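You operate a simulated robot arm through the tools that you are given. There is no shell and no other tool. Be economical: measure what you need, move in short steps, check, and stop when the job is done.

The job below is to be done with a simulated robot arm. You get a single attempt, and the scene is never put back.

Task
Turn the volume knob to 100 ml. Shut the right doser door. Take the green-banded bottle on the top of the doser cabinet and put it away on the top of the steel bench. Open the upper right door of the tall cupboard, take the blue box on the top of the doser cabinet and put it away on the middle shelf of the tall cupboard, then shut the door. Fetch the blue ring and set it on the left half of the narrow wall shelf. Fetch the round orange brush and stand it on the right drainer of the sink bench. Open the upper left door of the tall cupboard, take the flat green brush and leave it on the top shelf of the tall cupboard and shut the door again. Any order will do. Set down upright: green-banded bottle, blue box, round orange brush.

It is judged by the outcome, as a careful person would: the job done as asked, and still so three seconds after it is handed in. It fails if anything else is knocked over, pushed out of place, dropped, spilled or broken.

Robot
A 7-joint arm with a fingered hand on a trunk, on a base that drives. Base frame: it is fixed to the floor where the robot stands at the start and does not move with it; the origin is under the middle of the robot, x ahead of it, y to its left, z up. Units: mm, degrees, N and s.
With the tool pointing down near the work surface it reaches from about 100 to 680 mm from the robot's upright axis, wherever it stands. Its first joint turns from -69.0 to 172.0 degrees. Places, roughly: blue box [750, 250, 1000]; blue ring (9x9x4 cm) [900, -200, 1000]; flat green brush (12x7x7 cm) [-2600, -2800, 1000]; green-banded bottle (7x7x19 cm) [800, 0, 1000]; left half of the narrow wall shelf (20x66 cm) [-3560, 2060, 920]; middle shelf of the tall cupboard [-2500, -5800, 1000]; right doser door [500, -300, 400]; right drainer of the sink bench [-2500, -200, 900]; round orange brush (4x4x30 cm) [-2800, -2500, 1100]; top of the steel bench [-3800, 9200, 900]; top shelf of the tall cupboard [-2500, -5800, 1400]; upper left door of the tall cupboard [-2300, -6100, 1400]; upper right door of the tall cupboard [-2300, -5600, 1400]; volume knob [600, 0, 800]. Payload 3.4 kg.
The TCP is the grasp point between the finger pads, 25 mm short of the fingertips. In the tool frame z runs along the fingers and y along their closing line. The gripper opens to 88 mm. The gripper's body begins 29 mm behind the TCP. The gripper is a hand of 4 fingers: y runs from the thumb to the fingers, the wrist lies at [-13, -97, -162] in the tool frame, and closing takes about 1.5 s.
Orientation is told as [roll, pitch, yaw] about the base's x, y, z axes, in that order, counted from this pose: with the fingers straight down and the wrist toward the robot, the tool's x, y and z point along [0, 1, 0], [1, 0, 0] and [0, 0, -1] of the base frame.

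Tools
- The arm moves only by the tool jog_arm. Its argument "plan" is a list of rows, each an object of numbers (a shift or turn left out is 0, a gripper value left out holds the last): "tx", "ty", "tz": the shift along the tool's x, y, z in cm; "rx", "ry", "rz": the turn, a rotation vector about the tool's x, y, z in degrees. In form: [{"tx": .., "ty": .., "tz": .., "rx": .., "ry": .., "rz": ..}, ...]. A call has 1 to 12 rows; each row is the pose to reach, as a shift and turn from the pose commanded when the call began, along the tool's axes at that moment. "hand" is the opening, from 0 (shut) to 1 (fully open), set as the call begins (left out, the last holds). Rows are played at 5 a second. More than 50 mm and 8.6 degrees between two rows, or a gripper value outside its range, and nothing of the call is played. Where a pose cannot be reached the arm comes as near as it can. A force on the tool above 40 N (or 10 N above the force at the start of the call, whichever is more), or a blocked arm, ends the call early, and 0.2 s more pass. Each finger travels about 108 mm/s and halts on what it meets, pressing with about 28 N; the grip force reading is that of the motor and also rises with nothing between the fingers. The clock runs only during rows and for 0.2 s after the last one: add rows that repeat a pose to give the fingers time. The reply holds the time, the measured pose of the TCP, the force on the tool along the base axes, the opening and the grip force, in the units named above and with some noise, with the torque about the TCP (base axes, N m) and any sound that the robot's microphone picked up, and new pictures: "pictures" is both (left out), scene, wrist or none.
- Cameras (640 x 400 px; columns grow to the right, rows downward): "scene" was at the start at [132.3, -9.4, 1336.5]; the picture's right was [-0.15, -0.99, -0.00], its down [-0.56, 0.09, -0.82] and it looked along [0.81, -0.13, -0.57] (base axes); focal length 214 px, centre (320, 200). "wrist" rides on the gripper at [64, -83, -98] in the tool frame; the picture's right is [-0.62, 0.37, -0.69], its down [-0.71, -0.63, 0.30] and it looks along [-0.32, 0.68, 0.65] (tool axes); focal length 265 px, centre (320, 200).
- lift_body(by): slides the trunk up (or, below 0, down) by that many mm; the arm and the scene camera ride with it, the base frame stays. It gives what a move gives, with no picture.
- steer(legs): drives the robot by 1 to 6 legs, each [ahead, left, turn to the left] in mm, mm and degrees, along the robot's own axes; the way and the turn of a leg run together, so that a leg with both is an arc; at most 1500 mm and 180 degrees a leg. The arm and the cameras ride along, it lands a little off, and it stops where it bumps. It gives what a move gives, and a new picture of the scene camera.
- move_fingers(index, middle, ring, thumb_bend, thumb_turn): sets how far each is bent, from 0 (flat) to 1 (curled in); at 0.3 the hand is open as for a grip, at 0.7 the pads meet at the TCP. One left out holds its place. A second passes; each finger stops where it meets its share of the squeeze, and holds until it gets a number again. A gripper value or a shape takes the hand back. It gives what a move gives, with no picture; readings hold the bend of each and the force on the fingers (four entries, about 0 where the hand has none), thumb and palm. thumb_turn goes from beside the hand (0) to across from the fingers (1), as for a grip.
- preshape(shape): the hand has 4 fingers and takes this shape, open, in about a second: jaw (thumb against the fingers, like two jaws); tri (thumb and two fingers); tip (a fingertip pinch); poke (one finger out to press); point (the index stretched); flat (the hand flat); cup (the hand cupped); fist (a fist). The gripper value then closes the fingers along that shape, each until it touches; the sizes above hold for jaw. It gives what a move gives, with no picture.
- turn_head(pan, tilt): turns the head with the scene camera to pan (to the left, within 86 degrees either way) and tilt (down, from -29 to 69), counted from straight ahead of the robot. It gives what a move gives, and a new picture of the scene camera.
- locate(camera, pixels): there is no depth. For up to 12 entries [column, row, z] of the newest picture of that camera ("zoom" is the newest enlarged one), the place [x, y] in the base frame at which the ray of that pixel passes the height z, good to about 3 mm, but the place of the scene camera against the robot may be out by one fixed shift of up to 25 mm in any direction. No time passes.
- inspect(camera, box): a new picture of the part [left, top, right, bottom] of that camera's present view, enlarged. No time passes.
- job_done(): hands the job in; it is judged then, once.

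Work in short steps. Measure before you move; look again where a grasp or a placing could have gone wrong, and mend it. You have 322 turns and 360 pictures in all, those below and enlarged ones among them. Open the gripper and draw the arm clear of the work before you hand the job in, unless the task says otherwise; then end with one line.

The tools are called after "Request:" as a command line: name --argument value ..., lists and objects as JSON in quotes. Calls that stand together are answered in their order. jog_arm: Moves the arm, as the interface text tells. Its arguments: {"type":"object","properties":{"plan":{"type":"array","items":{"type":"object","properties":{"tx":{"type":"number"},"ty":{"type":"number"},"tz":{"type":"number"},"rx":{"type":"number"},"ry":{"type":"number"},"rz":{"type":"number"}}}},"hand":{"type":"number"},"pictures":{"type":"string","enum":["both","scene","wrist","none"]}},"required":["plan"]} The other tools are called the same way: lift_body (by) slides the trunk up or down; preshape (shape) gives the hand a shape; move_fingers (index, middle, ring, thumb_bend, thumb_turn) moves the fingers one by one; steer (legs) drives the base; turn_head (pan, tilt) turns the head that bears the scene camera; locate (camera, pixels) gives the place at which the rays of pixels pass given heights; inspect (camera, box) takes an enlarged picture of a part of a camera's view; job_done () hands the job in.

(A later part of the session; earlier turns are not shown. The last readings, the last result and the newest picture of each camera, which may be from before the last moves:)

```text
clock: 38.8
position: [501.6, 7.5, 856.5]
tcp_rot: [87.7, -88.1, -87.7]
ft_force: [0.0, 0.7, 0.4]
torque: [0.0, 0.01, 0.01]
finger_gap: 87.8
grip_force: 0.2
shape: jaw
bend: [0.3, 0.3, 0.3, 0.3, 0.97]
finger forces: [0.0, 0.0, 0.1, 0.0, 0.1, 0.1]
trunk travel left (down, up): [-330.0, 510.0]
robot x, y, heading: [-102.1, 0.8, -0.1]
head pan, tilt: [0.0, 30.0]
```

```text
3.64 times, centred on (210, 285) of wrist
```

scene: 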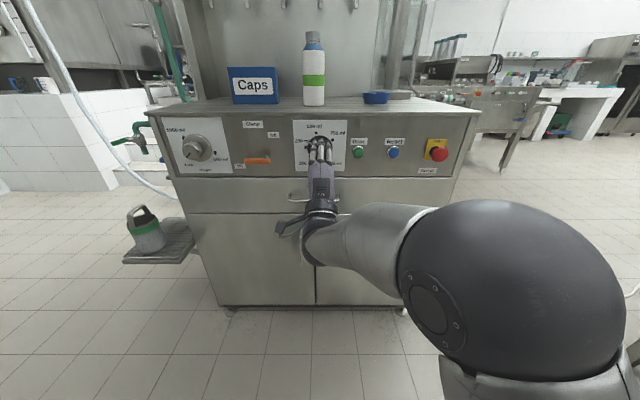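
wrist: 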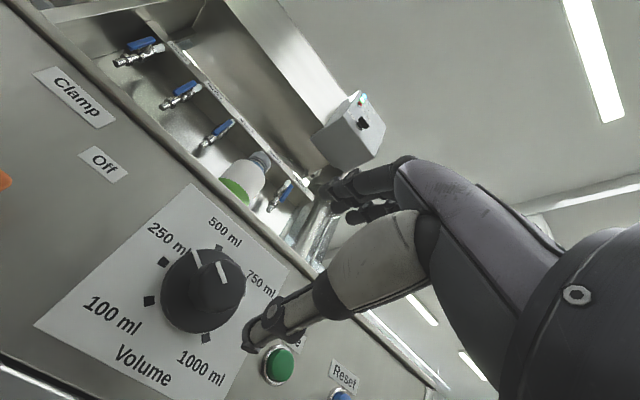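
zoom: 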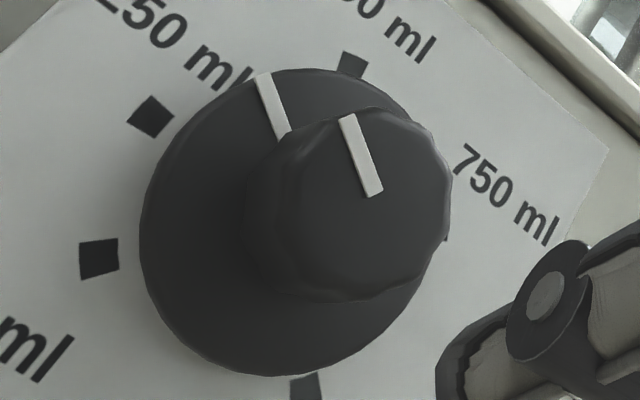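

Intersecting both wrist views gives the true knob: skirt centre ≈(681,−2,850), cap tip x≈627 — so my first grip was only on the tip. I align to (y −2, z 850) and roll back to +62°.

Request:
jog_arm --plan '[{"rz": 7.5, "tx": -0.97, "ty": -0.57}, {"rz": 15, "tx": -0.97, "ty": -0.57}, {"rz": 22.5, "tx": -0.97, "ty": -0.57}, {"rz": 30, "tx": -0.97, "ty": -0.57}, {"rz": 37.5, "tx": -0.97, "ty": -0.57}, {"rz": 45, "tx": -0.97, "ty": -0.57}, {"rz": 52.5, "tx": -0.97, "ty": -0.57}, {"rz": 60, "tx": -0.97, "ty": -0.57}, {"rz": 60, "tx": -0.97, "ty": -0.57}]' --pictures "wrist"

```text
clock: 40.8
position: [503.3, -2.0, 850.1]
tcp_rot: [89.9, -27.9, -89.9]
ft_force: [0.3, 0.1, 0.2]
torque: [-0.01, 0.01, 0.0]
finger_gap: 87.9
grip_force: 0.1
shape: jaw
bend: [0.3, 0.3, 0.3, 0.3, 0.97]
finger forces: [0.1, 0.1, 0.0, 0.1, 0.1, 0.2]
trunk travel left (down, up): [-330.0, 510.0]
robot x, y, heading: [-102.3, -3.5, 0.2]
head pan, tilt: [0.0, 30.0]
```

wrist: 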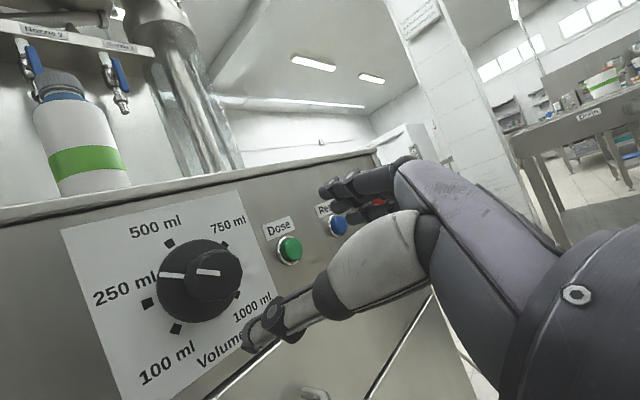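

The projected axis (tip ≈(221,271), skirt ≈(196,278)) now coincides with the knob. Advance 14 cm and close.

Request:
jog_arm --plan '[{"tz": 4.5}, {"tz": 9}, {"tz": 12}, {"tz": 14.2}, {"tz": 14.2}]' --pictures "wrist"

Request:
jog_arm --plan '[{}, {}, {}, {}, {}, {}, {}, {}]' --hand 0 --pictures "wrist"

```text
clock: 42.0
position: [643.8, -1.0, 849.2]
tcp_rot: [89.7, -28.1, -89.7]
ft_force: [-0.4, 1.0, 0.4]
torque: [-0.01, 0.02, 0.0]
finger_gap: 87.7
grip_force: 0.0
shape: jaw
bend: [0.3, 0.3, 0.3, 0.3, 0.97]
finger forces: [0.1, 0.1, 0.1, 0.0, 0.0, 0.0]
trunk travel left (down, up): [-330.0, 510.0]
robot x, y, heading: [-100.6, 0.6, 0.1]
head pan, tilt: [0.0, 30.0]
```

wrist: 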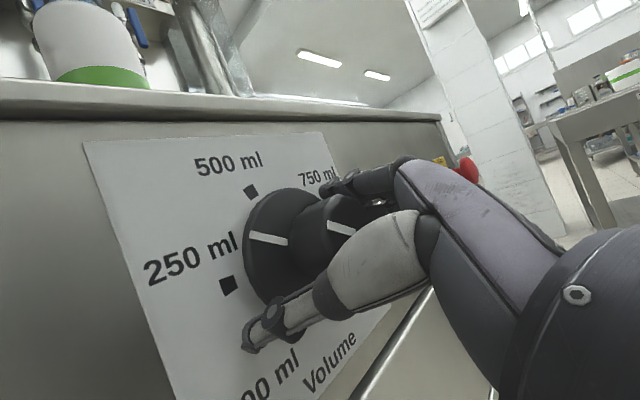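

```text
clock: 43.8
position: [645.0, -0.2, 850.0]
tcp_rot: [89.8, -28.1, -89.7]
ft_force: [-1.4, 3.0, -3.1]
torque: [0.0, 0.01, 0.02]
finger_gap: 67.5
grip_force: 28.0
shape: jaw
bend: [0.27, 0.36, 0.37, 0.5, 0.99]
finger forces: [14.3, 7.7, 0.4, 0.0, 27.1, 0.0]
trunk travel left (down, up): [-330.0, 510.0]
robot x, y, heading: [-101.3, -0.0, 0.2]
head pan, tilt: [0.0, 30.0]
```

wrist: 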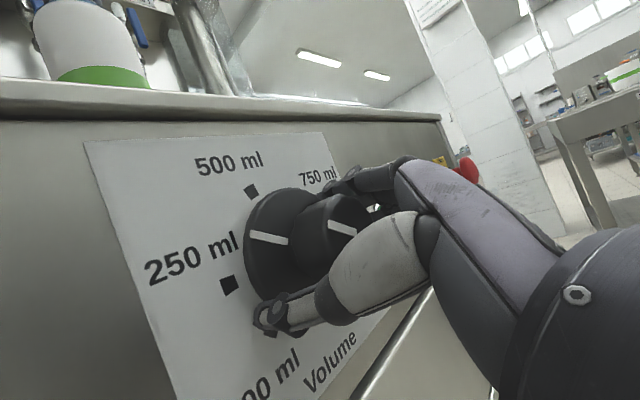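

Firm grip (27 N). Turn 40° counter-clockwise and check.

Request:
jog_arm --plan '[{"rz": -8}, {"rz": -16}, {"rz": -24}, {"rz": -32}, {"rz": -40}, {"rz": -40}]' --pictures "wrist"

```text
clock: 45.2
position: [645.5, -0.8, 849.8]
tcp_rot: [89.7, -68.1, -89.6]
ft_force: [-0.5, 1.7, -3.2]
torque: [0.03, 0.07, 0.03]
finger_gap: 67.1
grip_force: 27.7
shape: jaw
bend: [0.27, 0.37, 0.37, 0.5, 0.99]
finger forces: [14.9, 7.9, 0.1, 0.0, 26.0, 0.0]
trunk travel left (down, up): [-330.0, 510.0]
robot x, y, heading: [-101.7, -1.6, 0.3]
head pan, tilt: [0.0, 30.0]
```

wrist: 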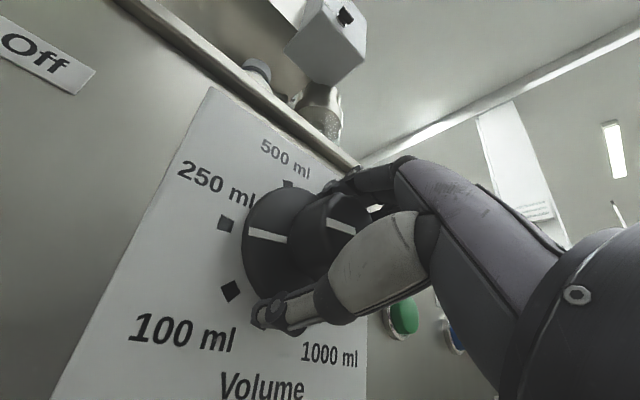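

No slip; pointer now ≈ −106°. Turn 28° more.

Request:
jog_arm --plan '[{"rz": -7}, {"rz": -14}, {"rz": -21}, {"rz": -28}, {"rz": -28}]' --pictures "wrist"

Request:
inspect --camera "wrist" --box '[190, 140, 360, 340]'

```text
clock: 46.4
position: [644.5, -2.5, 850.2]
tcp_rot: [-89.2, -83.8, 89.2]
ft_force: [0.8, 0.3, -2.4]
torque: [0.04, 0.05, 0.03]
finger_gap: 66.8
grip_force: 28.2
shape: jaw
bend: [0.27, 0.36, 0.37, 0.5, 0.99]
finger forces: [15.8, 8.4, 0.2, 0.1, 25.2, 0.0]
trunk travel left (down, up): [-330.0, 510.0]
robot x, y, heading: [-103.4, -0.2, -0.3]
head pan, tilt: [0.0, 30.0]
```

wrist: 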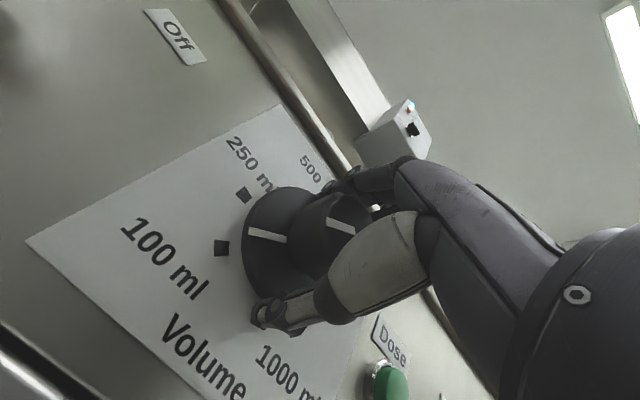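

```text
2.00 times, centred on (275, 240) of wrist
```

zoom: 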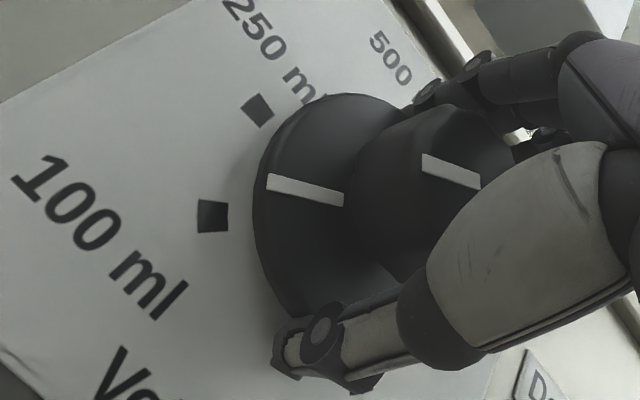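

The pointer appears perhaps slightly short of the 100 mark; I release, retract and check from the front.

Request:
jog_arm --plan '[{}, {}, {}, {}, {"tz": -4.5}, {"tz": -9}, {"tz": -13.5}, {"tz": -17}, {"tz": -17, "ty": -4.5}, {"tz": -17, "ty": -9}]' --hand 1 --pictures "wrist"

Request:
inspect --camera "scene" --box '[270, 110, 370, 172]'

```text
clock: 48.6
position: [473.8, -10.1, 760.2]
tcp_rot: [-89.5, -84.0, 89.6]
ft_force: [0.0, -0.5, 0.1]
torque: [0.03, -0.03, 0.0]
finger_gap: 87.7
grip_force: 0.0
shape: jaw
bend: [0.3, 0.3, 0.3, 0.3, 0.98]
finger forces: [0.0, 0.0, 0.0, 0.1, 0.1, 0.1]
trunk travel left (down, up): [-330.0, 510.0]
robot x, y, heading: [-98.8, 2.8, 0.0]
head pan, tilt: [0.0, 30.0]
```

wrist: 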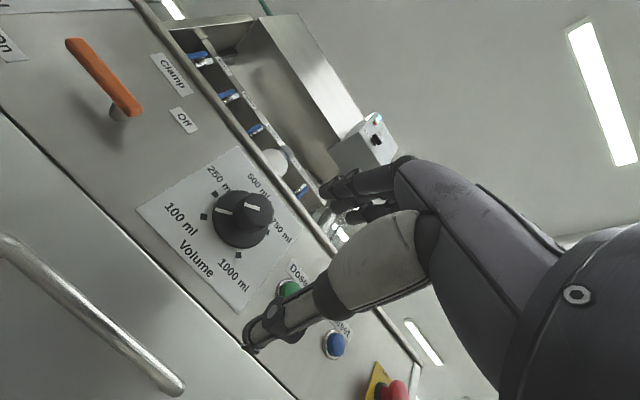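

```text
6.40 times, centred on (320, 141) of scene
```

zoom: 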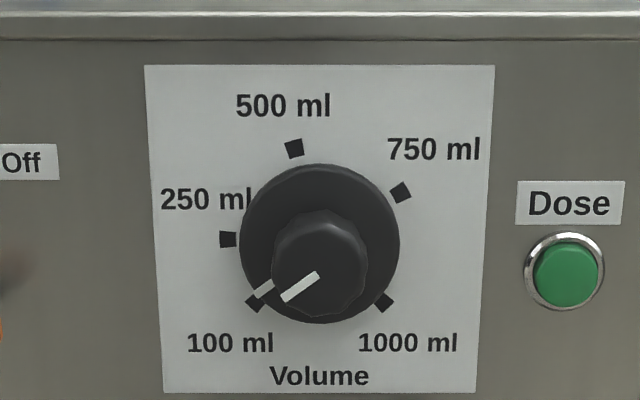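

Pointer reads ≈ −129° versus the mark at −134°: about 5° short. I regrip at the same place and turn 5° more.

Request:
jog_arm --plan '[{"ty": 4.5}, {"ty": 9}, {"ty": 9, "tz": 4.5}, {"ty": 9, "tz": 9}, {"ty": 9, "tz": 13.5}, {"ty": 9, "tz": 17}]' --pictures "none"

Request:
jog_arm --plan '[{}, {}, {}, {}, {}, {}, {}, {"rz": -2.5}, {"rz": -5}, {"rz": -5}]' --hand 0 --pictures "none"

Request:
jog_arm --plan '[{}, {}, {}, {}, {"tz": -4.5}, {"tz": -9}, {"tz": -13.5}, {"tz": -17}, {"tz": -17, "ty": -4.5}, {"tz": -17, "ty": -9}]' --hand 1 --pictures "none"

Request:
inspect --camera "scene" --box '[270, 110, 370, 172]'

```text
clock: 50.0
position: [645.2, -1.2, 850.1]
tcp_rot: [-88.6, -84.0, 88.7]
ft_force: [-0.1, 0.3, -0.1]
torque: [0.01, -0.01, -0.05]
finger_gap: 87.6
grip_force: 0.0
shape: jaw
bend: [0.3, 0.3, 0.3, 0.3, 0.98]
finger forces: [0.0, 0.0, 0.0, 0.0, 0.0, 0.0]
trunk travel left (down, up): [-330.0, 510.0]
robot x, y, heading: [-98.6, 0.6, -0.1]
head pan, tilt: [0.0, 30.0]
```

```text
clock: 52.2
position: [644.6, -2.1, 850.4]
tcp_rot: [-89.4, -79.0, 89.4]
ft_force: [-1.4, -1.7, -1.7]
torque: [0.01, 0.06, -0.05]
finger_gap: 66.7
grip_force: 28.5
shape: jaw
bend: [0.27, 0.36, 0.37, 0.52, 0.99]
finger forces: [14.8, 7.9, 0.4, 0.1, 24.5, 0.0]
trunk travel left (down, up): [-330.0, 510.0]
robot x, y, heading: [-98.6, 1.2, -0.1]
head pan, tilt: [0.0, 30.0]
```

```text
clock: 54.4
position: [473.6, -18.7, 763.1]
tcp_rot: [-89.5, -79.0, 89.7]
ft_force: [-0.6, -0.8, 1.5]
torque: [-0.01, 0.01, -0.02]
finger_gap: 87.7
grip_force: 0.0
shape: jaw
bend: [0.3, 0.3, 0.3, 0.3, 0.98]
finger forces: [0.0, 0.1, 0.0, 0.0, 0.0, 0.0]
trunk travel left (down, up): [-330.0, 510.0]
robot x, y, heading: [-97.9, -2.2, 0.1]
head pan, tilt: [0.0, 30.0]
```

```text
6.40 times, centred on (320, 141) of scene
```

zoom: 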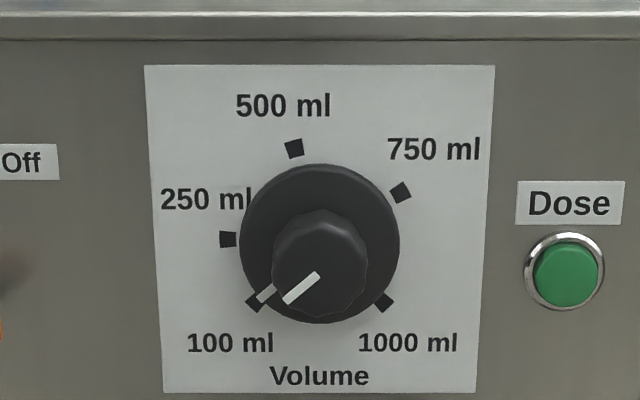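

The pointer now lines up with the 100 ml mark. Next the bottle: raise the trunk and roll the hand to +90° (closing line horizontal) in front of the cabinet.

Request:
lift_body --by 280

Request:
jog_arm --plan '[{"rz": 8.5}, {"rz": 17}, {"rz": 25.5}, {"rz": 34}, {"rz": 42.5}, {"rz": 51}, {"rz": 59.5}, {"rz": 68}, {"rz": 76.5}, {"rz": 85}, {"rz": 93}, {"rz": 101}]'

```text
clock: 57.2
position: [472.5, -18.2, 1041.6]
tcp_rot: [-89.5, -79.0, 89.5]
ft_force: [-0.2, 0.2, 0.5]
torque: [0.02, -0.01, 0.0]
finger_gap: 87.8
grip_force: 0.0
shape: jaw
bend: [0.3, 0.3, 0.3, 0.3, 0.98]
finger forces: [0.0, 0.1, 0.0, 0.1, 0.0, 0.1]
trunk travel left (down, up): [-610.0, 230.0]
robot x, y, heading: [-97.2, 2.3, 0.2]
head pan, tilt: [0.0, 30.0]
```

```text
clock: 59.8
position: [473.7, -20.1, 1042.7]
tcp_rot: [89.9, 0.1, -90.0]
ft_force: [0.0, 0.9, 0.2]
torque: [0.03, -0.02, 0.01]
finger_gap: 87.8
grip_force: 0.0
shape: jaw
bend: [0.3, 0.3, 0.3, 0.3, 0.98]
finger forces: [0.0, 0.0, 0.1, 0.1, 0.0, 0.0]
trunk travel left (down, up): [-610.0, 230.0]
robot x, y, heading: [-101.2, 1.3, 0.1]
head pan, tilt: [0.0, 30.0]
```

scene: 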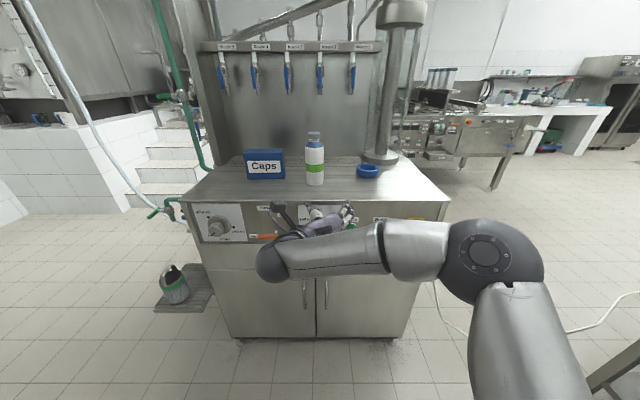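
wrist: 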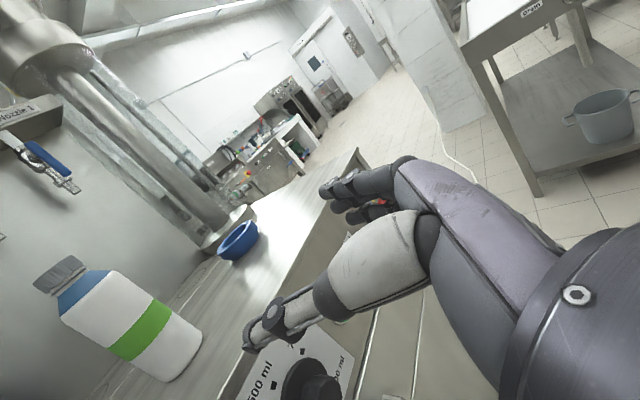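

Request:
locate --camera "wrist" --pixels '[[183, 358, 920], [183, 358, 940], [183, 358, 960], [58, 275, 1130], [58, 275, 1150], [238, 244, 940], [238, 244, 960], [238, 244, 980], [357, 155, 920], [357, 155, 940]]'

Request:
locate --camera "scene" --pixels '[[316, 184, 920], [316, 184, 940], [316, 184, 960], [314, 133, 1130], [314, 133, 1150], [368, 171, 940], [368, 171, 960], [368, 171, 980], [265, 178, 920], [265, 178, 940], [450, 199, 940]]'

```text
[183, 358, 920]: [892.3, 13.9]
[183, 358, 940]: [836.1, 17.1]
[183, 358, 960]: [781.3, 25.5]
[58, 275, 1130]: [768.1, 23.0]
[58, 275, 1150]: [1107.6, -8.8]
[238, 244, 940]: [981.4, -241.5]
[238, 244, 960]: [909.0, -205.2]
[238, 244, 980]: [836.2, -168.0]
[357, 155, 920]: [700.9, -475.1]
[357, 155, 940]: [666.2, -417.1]
```

```text
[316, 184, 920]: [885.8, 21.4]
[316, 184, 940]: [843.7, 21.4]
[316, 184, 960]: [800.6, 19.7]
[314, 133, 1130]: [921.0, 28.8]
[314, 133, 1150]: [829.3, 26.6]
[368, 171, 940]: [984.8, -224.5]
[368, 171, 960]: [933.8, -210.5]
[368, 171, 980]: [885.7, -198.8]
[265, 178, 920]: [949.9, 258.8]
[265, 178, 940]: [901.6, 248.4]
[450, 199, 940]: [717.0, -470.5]
```

Table height seems 930–960. A second wrist view from 14 cm closer will settle it.

Request:
jog_arm --plan '[{"tz": 4.5}, {"tz": 9}, {"tz": 14}, {"tz": 14}]' --pictures "wrist"

Request:
inspect --camera "wrist" --box '[0, 160, 320, 400]'

```text
clock: 60.8
position: [613.5, -18.0, 1043.4]
tcp_rot: [89.9, -0.1, -89.9]
ft_force: [0.6, -0.4, 0.3]
torque: [0.01, 0.02, 0.0]
finger_gap: 87.6
grip_force: 0.0
shape: jaw
bend: [0.3, 0.3, 0.3, 0.3, 0.98]
finger forces: [0.0, 0.0, 0.0, 0.0, 0.1, 0.0]
trunk travel left (down, up): [-610.0, 230.0]
robot x, y, heading: [-99.5, 1.2, 0.2]
head pan, tilt: [0.0, 30.0]
```

wrist: 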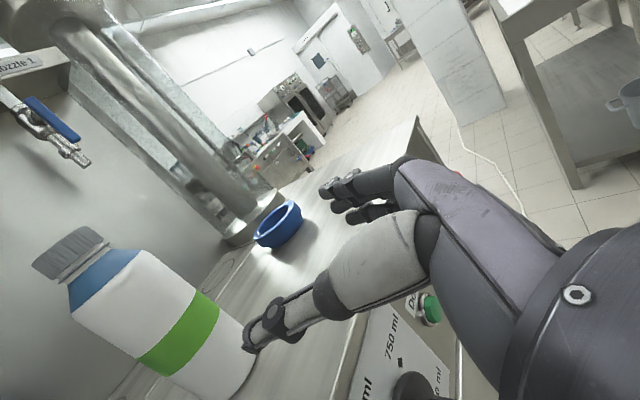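

```text
1.67 times, centred on (160, 280) of wrist
```

zoom: 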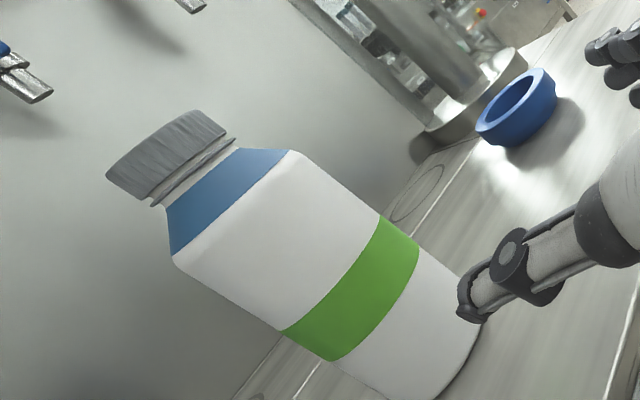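

Triangulation: bottle axis ≈(835,21), table ≈953, ring ≈(874,-196). I align laterally to y=21 and advance part way to check alignment.

Request:
jog_arm --plan '[{"ty": -3.9}, {"ty": -3.9, "tz": 4.5}, {"ty": -3.9, "tz": 9}, {"ty": -3.9, "tz": 12}, {"ty": -3.9, "tz": 12}]'

```text
clock: 62.0
position: [647.5, -7.3, 1033.8]
tcp_rot: [89.9, 0.0, -89.9]
ft_force: [-0.5, -0.3, -0.6]
torque: [0.02, 0.01, -0.01]
finger_gap: 87.8
grip_force: 0.1
shape: jaw
bend: [0.3, 0.3, 0.3, 0.3, 0.98]
finger forces: [0.0, 0.0, 0.1, 0.0, 0.1, 0.1]
out of reach, approached as far as the arm can: row 2, 3, 4, 5
trunk travel left (down, up): [-610.0, 230.0]
robot x, y, heading: [-99.8, 0.5, 0.3]
head pan, tilt: [0.0, 30.0]
```

scene: 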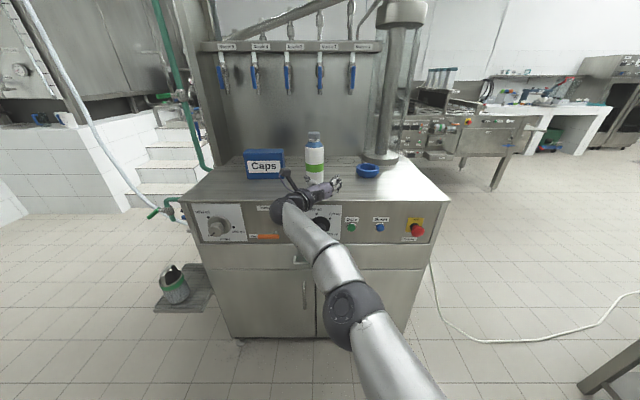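
wrist: 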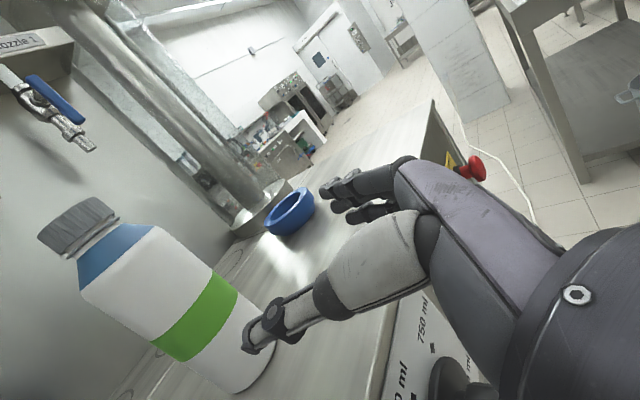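

The arm is at its reach limit; I need to drive closer. I look down to check the base's clearance to the cabinet.

Request:
jog_arm --plan '[{"tz": -4.5}, {"tz": -9}, {"tz": -13}]' --pictures "none"

Request:
turn_head --pan 0 --tilt 69

```text
clock: 62.8
position: [515.6, -8.4, 1035.0]
tcp_rot: [90.0, -0.1, -90.1]
ft_force: [0.9, 0.7, 0.6]
torque: [0.0, -0.02, 0.01]
finger_gap: 87.9
grip_force: 0.1
shape: jaw
bend: [0.3, 0.3, 0.3, 0.3, 0.98]
finger forces: [0.0, 0.1, 0.0, 0.0, 0.0, 0.1]
trunk travel left (down, up): [-610.0, 230.0]
robot x, y, heading: [-101.7, -1.4, -0.1]
head pan, tilt: [0.0, 30.0]
```

```text
clock: 63.9
position: [516.2, -7.4, 1034.7]
tcp_rot: [89.8, -0.1, -89.9]
ft_force: [-1.5, -0.4, -0.4]
torque: [0.0, 0.0, 0.0]
finger_gap: 88.0
grip_force: 0.1
shape: jaw
bend: [0.3, 0.3, 0.3, 0.3, 0.98]
finger forces: [0.0, 0.0, 0.0, 0.0, 0.1, 0.1]
trunk travel left (down, up): [-610.0, 230.0]
robot x, y, heading: [-106.5, 1.2, 0.1]
head pan, tilt: [0.0, 68.8]
```

scene: 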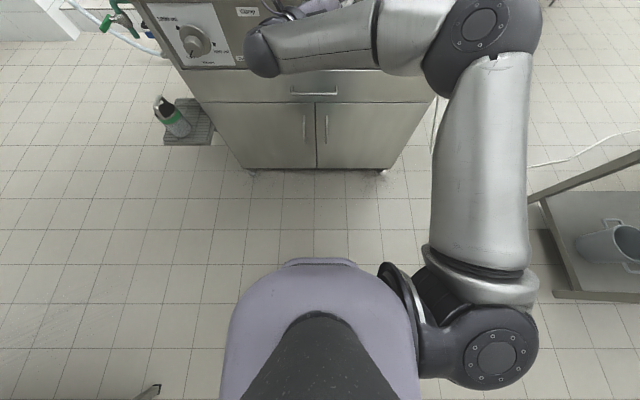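

Base extends less than 270 mm ahead of the axis, so driving 200 mm forward is safe. I raise the trunk 200 mm while lowering the hand equally, so that the forearm comes in from above the table edge.

Request:
lift_body --by 200

Request:
jog_arm --plan '[{"tx": -4.5}, {"tx": -9}, {"tx": -13.5}, {"tx": -18}, {"tx": -19}]' --pictures "none"

Request:
turn_head --pan 0 --tilt 45

```text
clock: 66.0
position: [516.5, -8.3, 1235.0]
tcp_rot: [89.9, 0.1, -89.9]
ft_force: [0.3, -0.1, -0.9]
torque: [0.04, 0.0, -0.01]
finger_gap: 87.9
grip_force: 0.0
shape: jaw
bend: [0.3, 0.3, 0.3, 0.3, 0.98]
finger forces: [0.0, 0.0, 0.0, 0.0, 0.2, 0.0]
trunk travel left (down, up): [-810.0, 30.0]
robot x, y, heading: [-101.6, 0.4, 0.1]
head pan, tilt: [0.0, 68.8]
```

```text
clock: 67.2
position: [515.2, -7.7, 1044.0]
tcp_rot: [89.9, 0.0, -90.0]
ft_force: [0.7, -0.2, 0.0]
torque: [0.0, 0.03, 0.01]
finger_gap: 87.9
grip_force: 0.1
shape: jaw
bend: [0.3, 0.3, 0.3, 0.3, 0.98]
finger forces: [0.0, 0.0, 0.1, 0.0, 0.1, 0.0]
trunk travel left (down, up): [-810.0, 30.0]
robot x, y, heading: [-101.1, -2.5, 0.1]
head pan, tilt: [0.0, 68.8]
```

```text
clock: 68.1
position: [516.9, -8.0, 1045.2]
tcp_rot: [89.9, 0.0, -89.9]
ft_force: [0.5, 0.2, 0.4]
torque: [0.01, -0.02, 0.01]
finger_gap: 88.0
grip_force: 0.1
shape: jaw
bend: [0.3, 0.3, 0.3, 0.3, 0.98]
finger forces: [0.0, 0.0, 0.0, 0.0, 0.1, 0.0]
trunk travel left (down, up): [-810.0, 30.0]
robot x, y, heading: [-104.8, -1.6, -0.1]
head pan, tilt: [0.0, 45.0]
```

scene: 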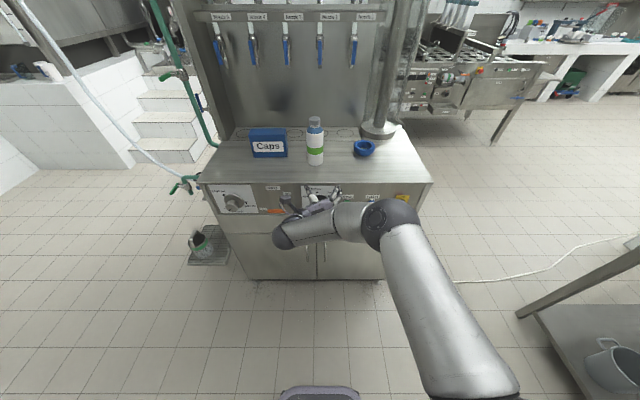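

Now align to y≈21 and drive 200 mm ahead; fingertips would end at x≈741, short of the bottle (front ≈800).

Request:
jog_arm --plan '[{"ty": -2.9}]' --pictures "none"

Request:
steer --legs '[[200, 0, 0]]'

Request:
inspect --camera "wrist" --box '[0, 0, 640, 400]'

```text
clock: 68.5
position: [516.8, 23.4, 1044.4]
tcp_rot: [89.9, -0.1, -89.9]
ft_force: [0.0, -0.3, -1.0]
torque: [0.01, 0.0, 0.0]
finger_gap: 88.2
grip_force: 0.1
shape: jaw
bend: [0.3, 0.3, 0.3, 0.3, 0.98]
finger forces: [0.1, 0.0, 0.1, 0.0, 0.1, 0.0]
trunk travel left (down, up): [-810.0, 30.0]
robot x, y, heading: [-99.4, 0.6, 0.1]
head pan, tilt: [0.0, 45.0]
```

```text
clock: 70.1
position: [715.4, 20.5, 1044.4]
tcp_rot: [89.8, 0.0, -89.9]
ft_force: [0.6, 0.5, -0.1]
torque: [-0.02, -0.04, 0.03]
finger_gap: 88.0
grip_force: 0.1
shape: jaw
bend: [0.3, 0.3, 0.3, 0.3, 0.98]
finger forces: [0.0, 0.0, 0.0, 0.0, 0.1, 0.1]
trunk travel left (down, up): [-810.0, 30.0]
robot x, y, heading: [103.4, -3.3, -0.1]
head pan, tilt: [0.0, 45.0]
```

scene: 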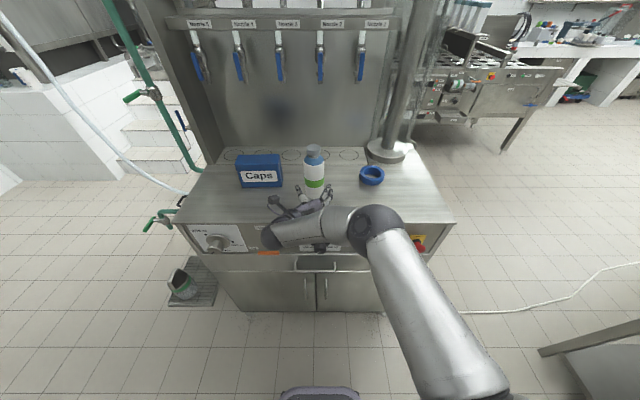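

```text
1.00 times, centred on (320, 200) of wrist (not enlarged: the box is as wide or as high as the picture)
```

zoom: 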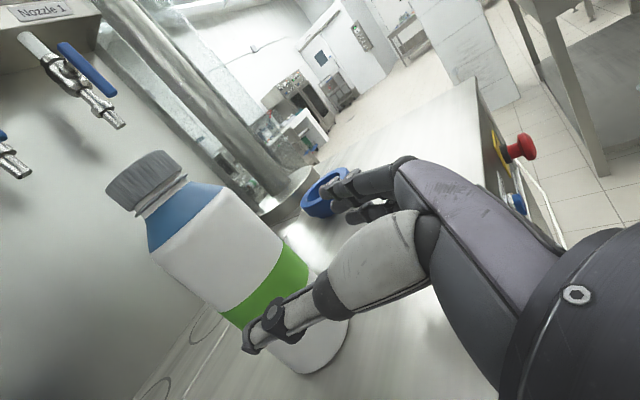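

I measure the bottle's silhouette edges at the grip height.

Request:
inspect --camera "wrist" --box '[80, 130, 400, 390]'

Request:
locate --camera "wrist" --pixels '[[190, 285, 1044], [210, 301, 1044], [190, 285, 1030], [260, 228, 1044], [285, 256, 1044], [285, 256, 1030], [260, 228, 1030]]'

```text
1.54 times, centred on (240, 260) of wrist
```

zoom: 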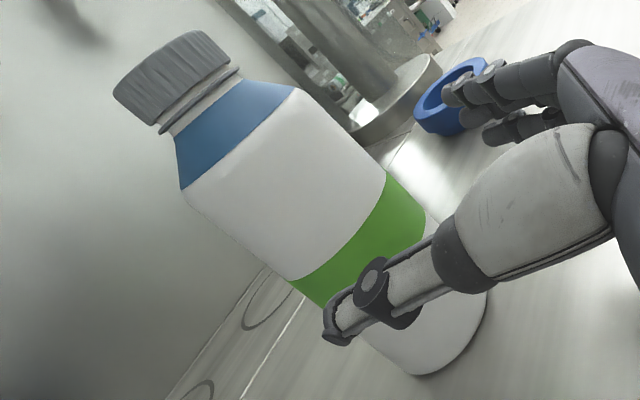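

```text
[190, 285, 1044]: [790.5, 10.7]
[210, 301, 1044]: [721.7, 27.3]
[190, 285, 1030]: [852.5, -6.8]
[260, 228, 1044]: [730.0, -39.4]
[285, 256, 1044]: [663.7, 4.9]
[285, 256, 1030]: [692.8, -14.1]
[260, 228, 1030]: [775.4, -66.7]
```

The wrist picture stored is older; I use the zoom picture's own pixels instead.

Request:
locate --camera "zoom" --pixels '[[183, 190, 1044], [220, 220, 1044], [260, 252, 1044], [295, 280, 1044], [420, 372, 970], [300, 95, 1044], [340, 133, 1044], [380, 171, 1044], [425, 215, 1000], [362, 240, 1015]]'

```text
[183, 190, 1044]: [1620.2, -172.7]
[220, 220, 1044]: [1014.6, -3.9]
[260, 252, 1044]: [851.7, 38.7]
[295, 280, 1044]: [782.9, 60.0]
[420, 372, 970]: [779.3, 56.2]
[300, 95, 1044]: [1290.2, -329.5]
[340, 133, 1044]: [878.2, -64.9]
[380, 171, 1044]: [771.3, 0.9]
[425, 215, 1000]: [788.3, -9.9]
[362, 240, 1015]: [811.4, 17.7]
```

Silhouette tangents give bottle axis ≈(817,14). I shift 6 mm right and advance to TCP x≈805.

Request:
jog_arm --plan '[{"ty": 0.6}, {"ty": 0.6, "tz": 3}, {"ty": 0.6, "tz": 6}, {"ty": 0.6, "tz": 9}, {"ty": 0.6, "tz": 9}]' --pictures "wrist"

```text
clock: 71.3
position: [803.2, 15.5, 1043.8]
tcp_rot: [89.8, -0.1, -89.6]
ft_force: [-0.7, 1.1, 0.3]
torque: [-0.05, -0.02, 0.02]
finger_gap: 88.0
grip_force: 0.0
shape: jaw
bend: [0.3, 0.3, 0.3, 0.29, 0.98]
finger forces: [0.1, 0.1, 0.1, 0.0, 1.3, 0.1]
trunk travel left (down, up): [-810.0, 30.0]
robot x, y, heading: [97.2, 1.1, 0.2]
head pan, tilt: [0.0, 45.0]
```

wrist: 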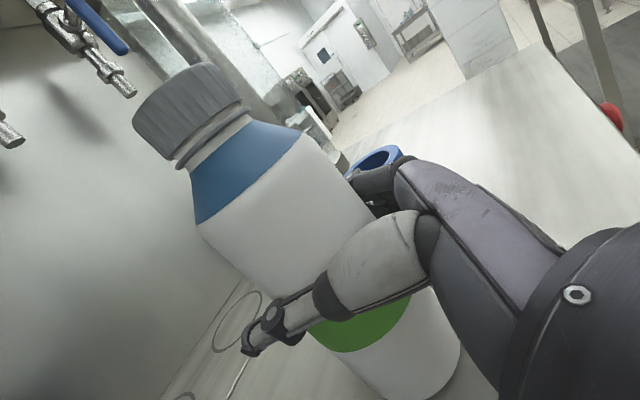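

The bottle is between thumb and fingers. Close.

Request:
jog_arm --plan '[{}, {}, {}, {}, {}, {}, {}, {}]' --hand 0 --pictures "wrist"

```text
clock: 73.1
position: [804.1, 15.3, 1044.1]
tcp_rot: [90.0, -0.1, -89.9]
ft_force: [-0.8, 1.5, 0.3]
torque: [0.01, -0.02, 0.02]
finger_gap: 60.3
grip_force: 27.6
shape: jaw
bend: [0.74, 0.43, 0.38, 0.43, 0.97]
finger forces: [23.9, 10.7, 4.2, 0.0, 39.9, 0.1]
trunk travel left (down, up): [-810.0, 30.0]
robot x, y, heading: [100.0, 2.6, 0.3]
head pan, tilt: [0.0, 45.0]
```

wrist: 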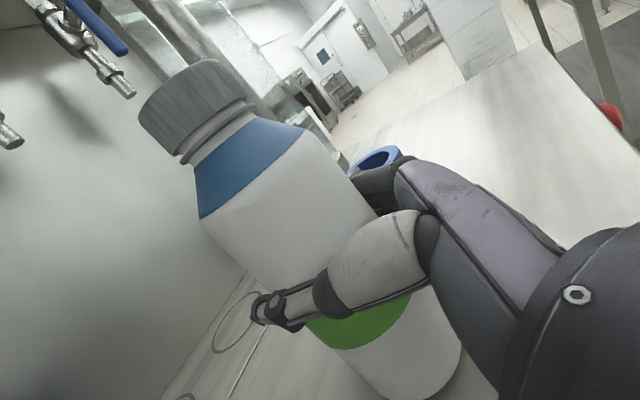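

Gripped (thumb 40 N). Lift 6 cm and check.

Request:
jog_arm --plan '[{"tx": 2}, {"tx": 4}, {"tx": 7}, {"tx": 10}, {"tx": 10}]'

```text
clock: 74.3
position: [806.2, 15.5, 1143.3]
tcp_rot: [89.8, 0.0, -89.9]
ft_force: [0.9, -0.5, -4.9]
torque: [-0.01, 0.0, -0.01]
finger_gap: 60.4
grip_force: 27.9
shape: jaw
bend: [0.74, 0.43, 0.37, 0.43, 0.98]
finger forces: [24.3, 11.0, 4.4, 0.0, 39.5, 0.1]
trunk travel left (down, up): [-810.0, 30.0]
robot x, y, heading: [98.3, 2.5, -0.2]
head pan, tilt: [0.0, 45.0]
```

scene: 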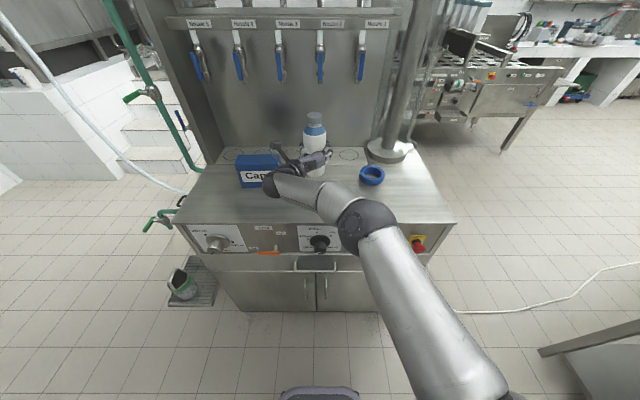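
wrist: 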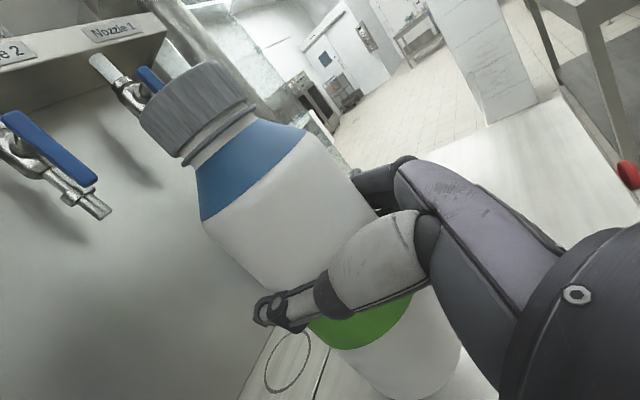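

Bottle held. Back away 450 mm, pull the arm in, then turn to look at the room.

Request:
steer --legs '[[-450, 0, 0]]'

Request:
jog_arm --plan '[{"tz": -4.5}, {"tz": -9}, {"tz": -13.5}, {"tz": -18}, {"tz": -22}]' --pictures "none"

Request:
turn_head --pan 80 --tilt 15

```text
clock: 77.1
position: [351.6, 12.3, 1143.0]
tcp_rot: [89.8, 0.0, -90.0]
ft_force: [-1.2, -0.1, -4.9]
torque: [0.0, 0.0, -0.05]
finger_gap: 60.1
grip_force: 28.0
shape: jaw
bend: [0.74, 0.43, 0.37, 0.43, 0.98]
finger forces: [24.4, 10.8, 4.5, 0.1, 39.6, 0.0]
trunk travel left (down, up): [-810.0, 30.0]
robot x, y, heading: [-355.7, -3.1, -0.1]
head pan, tilt: [0.0, 45.0]
```

scene: 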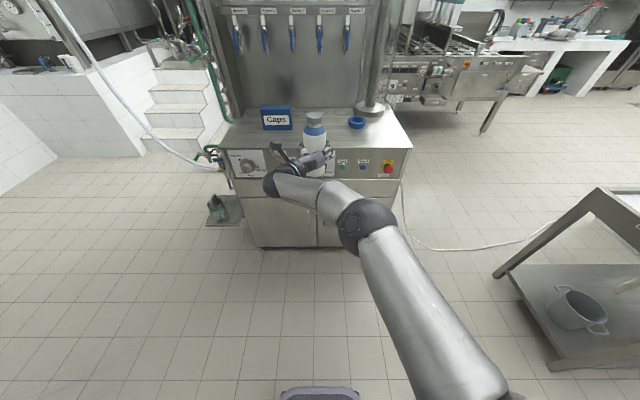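

```text
clock: 78.3
position: [129.3, 15.9, 1146.6]
tcp_rot: [90.0, -0.1, -90.1]
ft_force: [-1.2, 0.4, -5.5]
torque: [-0.03, 0.0, 0.03]
finger_gap: 60.4
grip_force: 27.5
shape: jaw
bend: [0.74, 0.43, 0.37, 0.43, 0.98]
finger forces: [24.1, 10.7, 4.3, 0.0, 38.9, 0.1]
trunk travel left (down, up): [-810.0, 30.0]
robot x, y, heading: [-355.9, 0.7, -0.1]
head pan, tilt: [0.0, 45.0]
```

```text
clock: 79.8
position: [130.9, 13.4, 1145.0]
tcp_rot: [89.8, 0.1, -90.0]
ft_force: [-0.2, -0.2, -5.8]
torque: [-0.01, 0.01, 0.02]
finger_gap: 60.4
grip_force: 28.1
shape: jaw
bend: [0.74, 0.43, 0.37, 0.43, 0.98]
finger forces: [24.1, 10.8, 4.3, 0.1, 38.9, 0.1]
trunk travel left (down, up): [-810.0, 30.0]
robot x, y, heading: [-357.2, 0.0, 0.0]
head pan, tilt: [80.0, 15.0]
```

scene: 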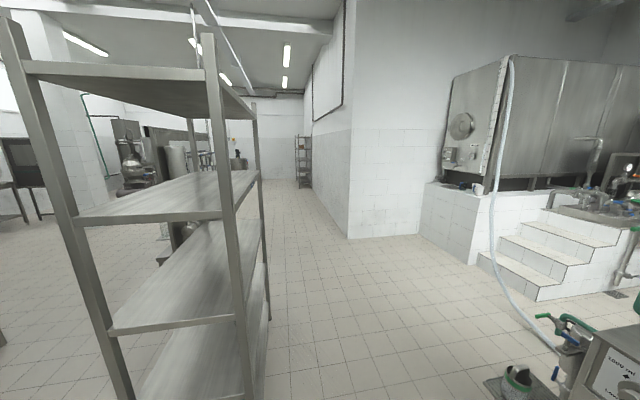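

Request:
locate --camera "scene" --pixels '[[268, 318, 0], [245, 398, 0], [348, 238, 0], [303, 188, 0], [160, 262, 0], [110, 190, 0], [30, 218, 0], [490, 262, 0], [205, 300, 200]]'

Request:
inspect --camera "scene" --box '[0, 80, 320, 280]'

```text
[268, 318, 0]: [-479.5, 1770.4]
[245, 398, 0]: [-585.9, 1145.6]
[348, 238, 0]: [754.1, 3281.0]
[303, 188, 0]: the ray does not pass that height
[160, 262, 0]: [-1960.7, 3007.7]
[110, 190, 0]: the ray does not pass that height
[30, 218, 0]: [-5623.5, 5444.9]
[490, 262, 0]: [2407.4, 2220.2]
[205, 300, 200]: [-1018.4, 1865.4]
```

```text
2.00 times, centred on (160, 180) of scene
```

zoom: 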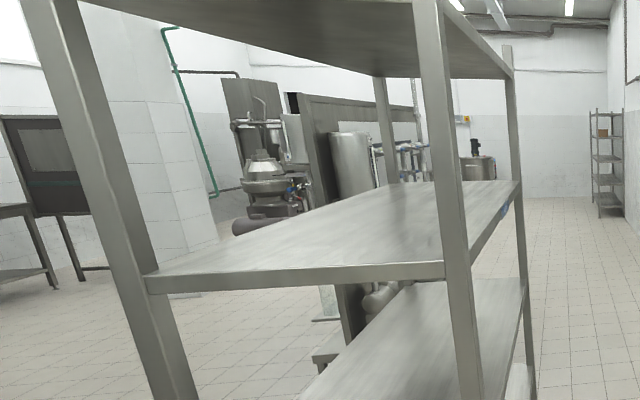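

Corridor to the left (+y) is clear between the rack (x≈−500) and the tank steps. I drive forward a bit, turn left 90° and go 3 m up the corridor.

Request:
steer --legs '[[250, 0, 0], [0, 0, 90], [1500, -100, 0], [1500, 0, 0]]'

Request:
turn_head --pan 30 --tilt 10

```text
refused: leg 3 is longer than a leg can be; nothing moved
```

```text
clock: 81.0
position: [131.3, 13.7, 1144.7]
tcp_rot: [89.9, 0.1, -89.9]
ft_force: [-0.7, -0.6, -5.4]
torque: [0.03, 0.01, 0.01]
finger_gap: 60.4
grip_force: 27.9
shape: jaw
bend: [0.74, 0.43, 0.37, 0.43, 0.98]
finger forces: [24.2, 10.8, 4.3, 0.0, 38.9, 0.0]
trunk travel left (down, up): [-810.0, 30.0]
robot x, y, heading: [-358.5, 2.1, 0.1]
head pan, tilt: [30.0, 10.0]
```

scene: 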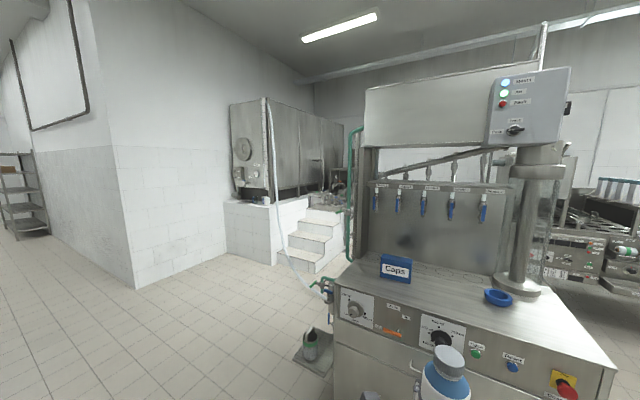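

Leg length must be within 1500 in total; repeat.

Request:
steer --legs '[[250, 0, 0], [0, 0, 90], [1480, -100, 0], [1500, 0, 0]]'

Request:
turn_head --pan 35 --tilt 10

```text
clock: 100.6
position: [-22.5, 3463.6, 1144.6]
tcp_rot: [89.8, 0.0, -0.6]
ft_force: [0.1, 0.6, -6.6]
torque: [-0.03, -0.03, 0.02]
finger_gap: 60.3
grip_force: 28.1
shape: jaw
bend: [0.74, 0.43, 0.37, 0.43, 0.98]
finger forces: [23.6, 10.8, 4.2, 0.0, 38.3, 0.0]
trunk travel left (down, up): [-810.0, 30.0]
robot x, y, heading: [-11.3, 2974.3, 89.1]
head pan, tilt: [30.0, 10.0]
```

scene: 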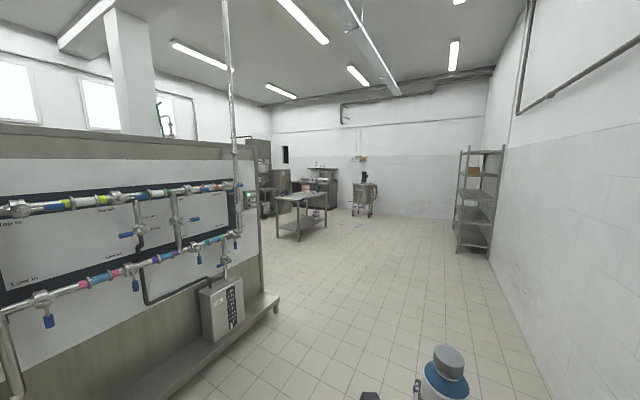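

```text
clock: 101.2
position: [-22.7, 3463.3, 1144.9]
tcp_rot: [89.8, -0.1, -0.6]
ft_force: [0.0, 0.0, -6.5]
torque: [-0.02, -0.02, 0.06]
finger_gap: 60.1
grip_force: 27.2
shape: jaw
bend: [0.74, 0.43, 0.37, 0.43, 0.99]
finger forces: [23.5, 10.8, 4.3, 0.0, 38.4, 0.0]
trunk travel left (down, up): [-810.0, 30.0]
robot x, y, heading: [-13.7, 2975.5, 89.3]
head pan, tilt: [35.0, 10.0]
```

scene: 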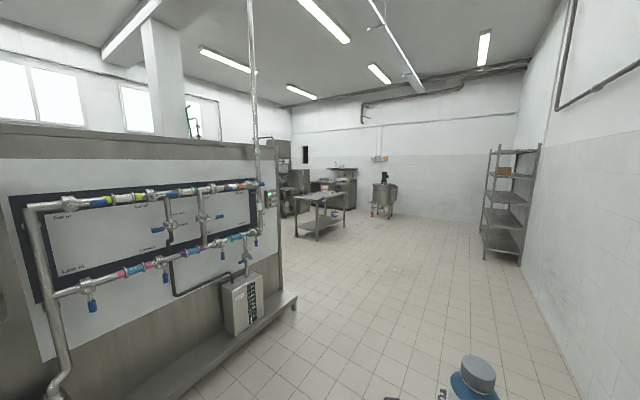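

Request:
inspect --camera "scene" --box '[260, 130, 420, 250]'

Request:
locate --camera "scene" --pixels '[[300, 236, 0], [340, 226, 0], [294, 306, 0], [383, 216, 0], [352, 206, 0], [490, 256, 0], [522, 262, 0], [320, 195, 900], [340, 185, 900]]'

```text
3.33 times, centred on (340, 190) of scene
```

zoom: 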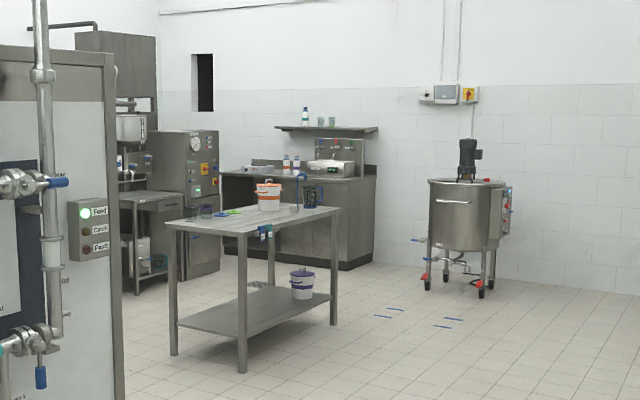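

```text
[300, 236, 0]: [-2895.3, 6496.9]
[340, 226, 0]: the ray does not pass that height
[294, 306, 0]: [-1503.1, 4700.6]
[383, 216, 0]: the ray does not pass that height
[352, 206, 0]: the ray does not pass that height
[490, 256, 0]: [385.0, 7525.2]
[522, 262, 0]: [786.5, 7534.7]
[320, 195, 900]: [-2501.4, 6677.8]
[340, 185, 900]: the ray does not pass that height
```

The likely steel bench is the counter behind the table. I go 3 m further and look again.

Request:
steer --legs '[[1500, 0, 0], [1500, 0, 0], [0, 0, 35]]'

Request:
turn_head --pan 8 --tilt 12

Request:
inspect --camera "scene" --box '[160, 80, 480, 280]'

```text
clock: 117.4
position: [-265.5, 6369.4, 1145.2]
tcp_rot: [89.8, -0.1, 34.7]
ft_force: [-0.7, 0.0, -5.5]
torque: [0.01, 0.01, 0.0]
finger_gap: 60.3
grip_force: 27.5
shape: jaw
bend: [0.74, 0.43, 0.37, 0.43, 0.99]
finger forces: [23.5, 10.8, 4.3, 0.0, 38.2, 0.1]
trunk travel left (down, up): [-810.0, 30.0]
robot x, y, heading: [22.4, 5975.6, 124.5]
head pan, tilt: [35.0, 10.0]
```

scene: 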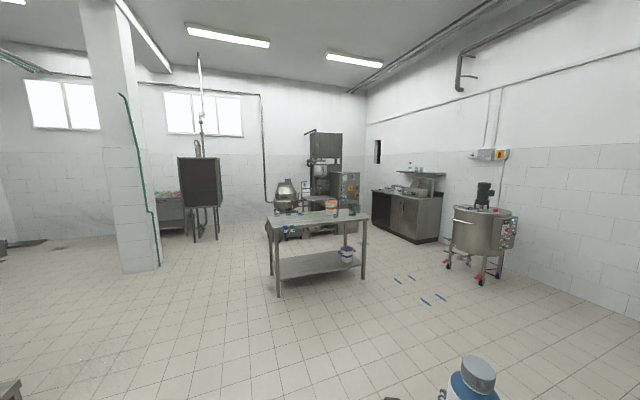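

```text
clock: 118.3
position: [-265.5, 6369.4, 1146.0]
tcp_rot: [89.8, 0.0, 34.8]
ft_force: [0.0, -0.2, -5.8]
torque: [-0.03, -0.02, 0.01]
finger_gap: 60.2
grip_force: 27.8
shape: jaw
bend: [0.74, 0.43, 0.37, 0.43, 0.99]
finger forces: [23.3, 10.8, 4.4, 0.0, 38.3, 0.0]
trunk travel left (down, up): [-810.0, 30.0]
robot x, y, heading: [20.5, 5972.6, 124.5]
head pan, tilt: [8.0, 12.0]
```

scene: 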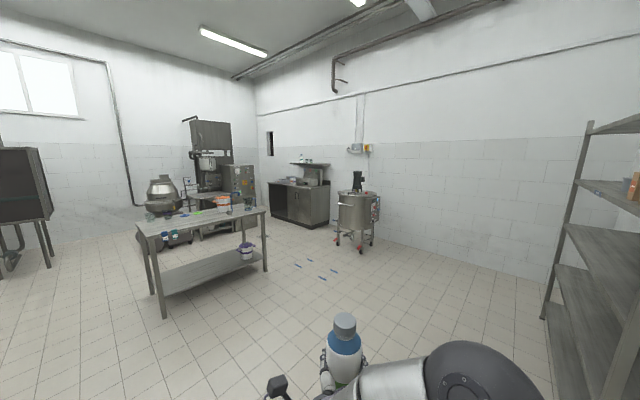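

```text
2.00 times, centred on (320, 180) of scene
```

zoom: 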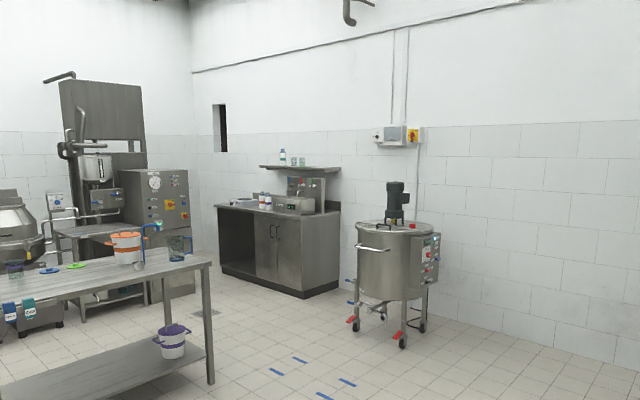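

Request:
locate --camera "scene" --pixels '[[310, 229, 0], [271, 214, 0], [329, 222, 0], [360, 253, 0], [265, 272, 0], [163, 317, 0], [310, 188, 900], [268, 182, 900], [329, 184, 900]]'

```text
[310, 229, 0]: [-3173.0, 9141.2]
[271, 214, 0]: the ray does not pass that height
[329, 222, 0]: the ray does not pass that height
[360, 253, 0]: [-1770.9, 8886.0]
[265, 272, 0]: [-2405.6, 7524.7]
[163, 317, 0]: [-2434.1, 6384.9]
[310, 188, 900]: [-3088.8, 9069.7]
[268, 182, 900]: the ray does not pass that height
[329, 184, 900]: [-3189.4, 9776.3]
```

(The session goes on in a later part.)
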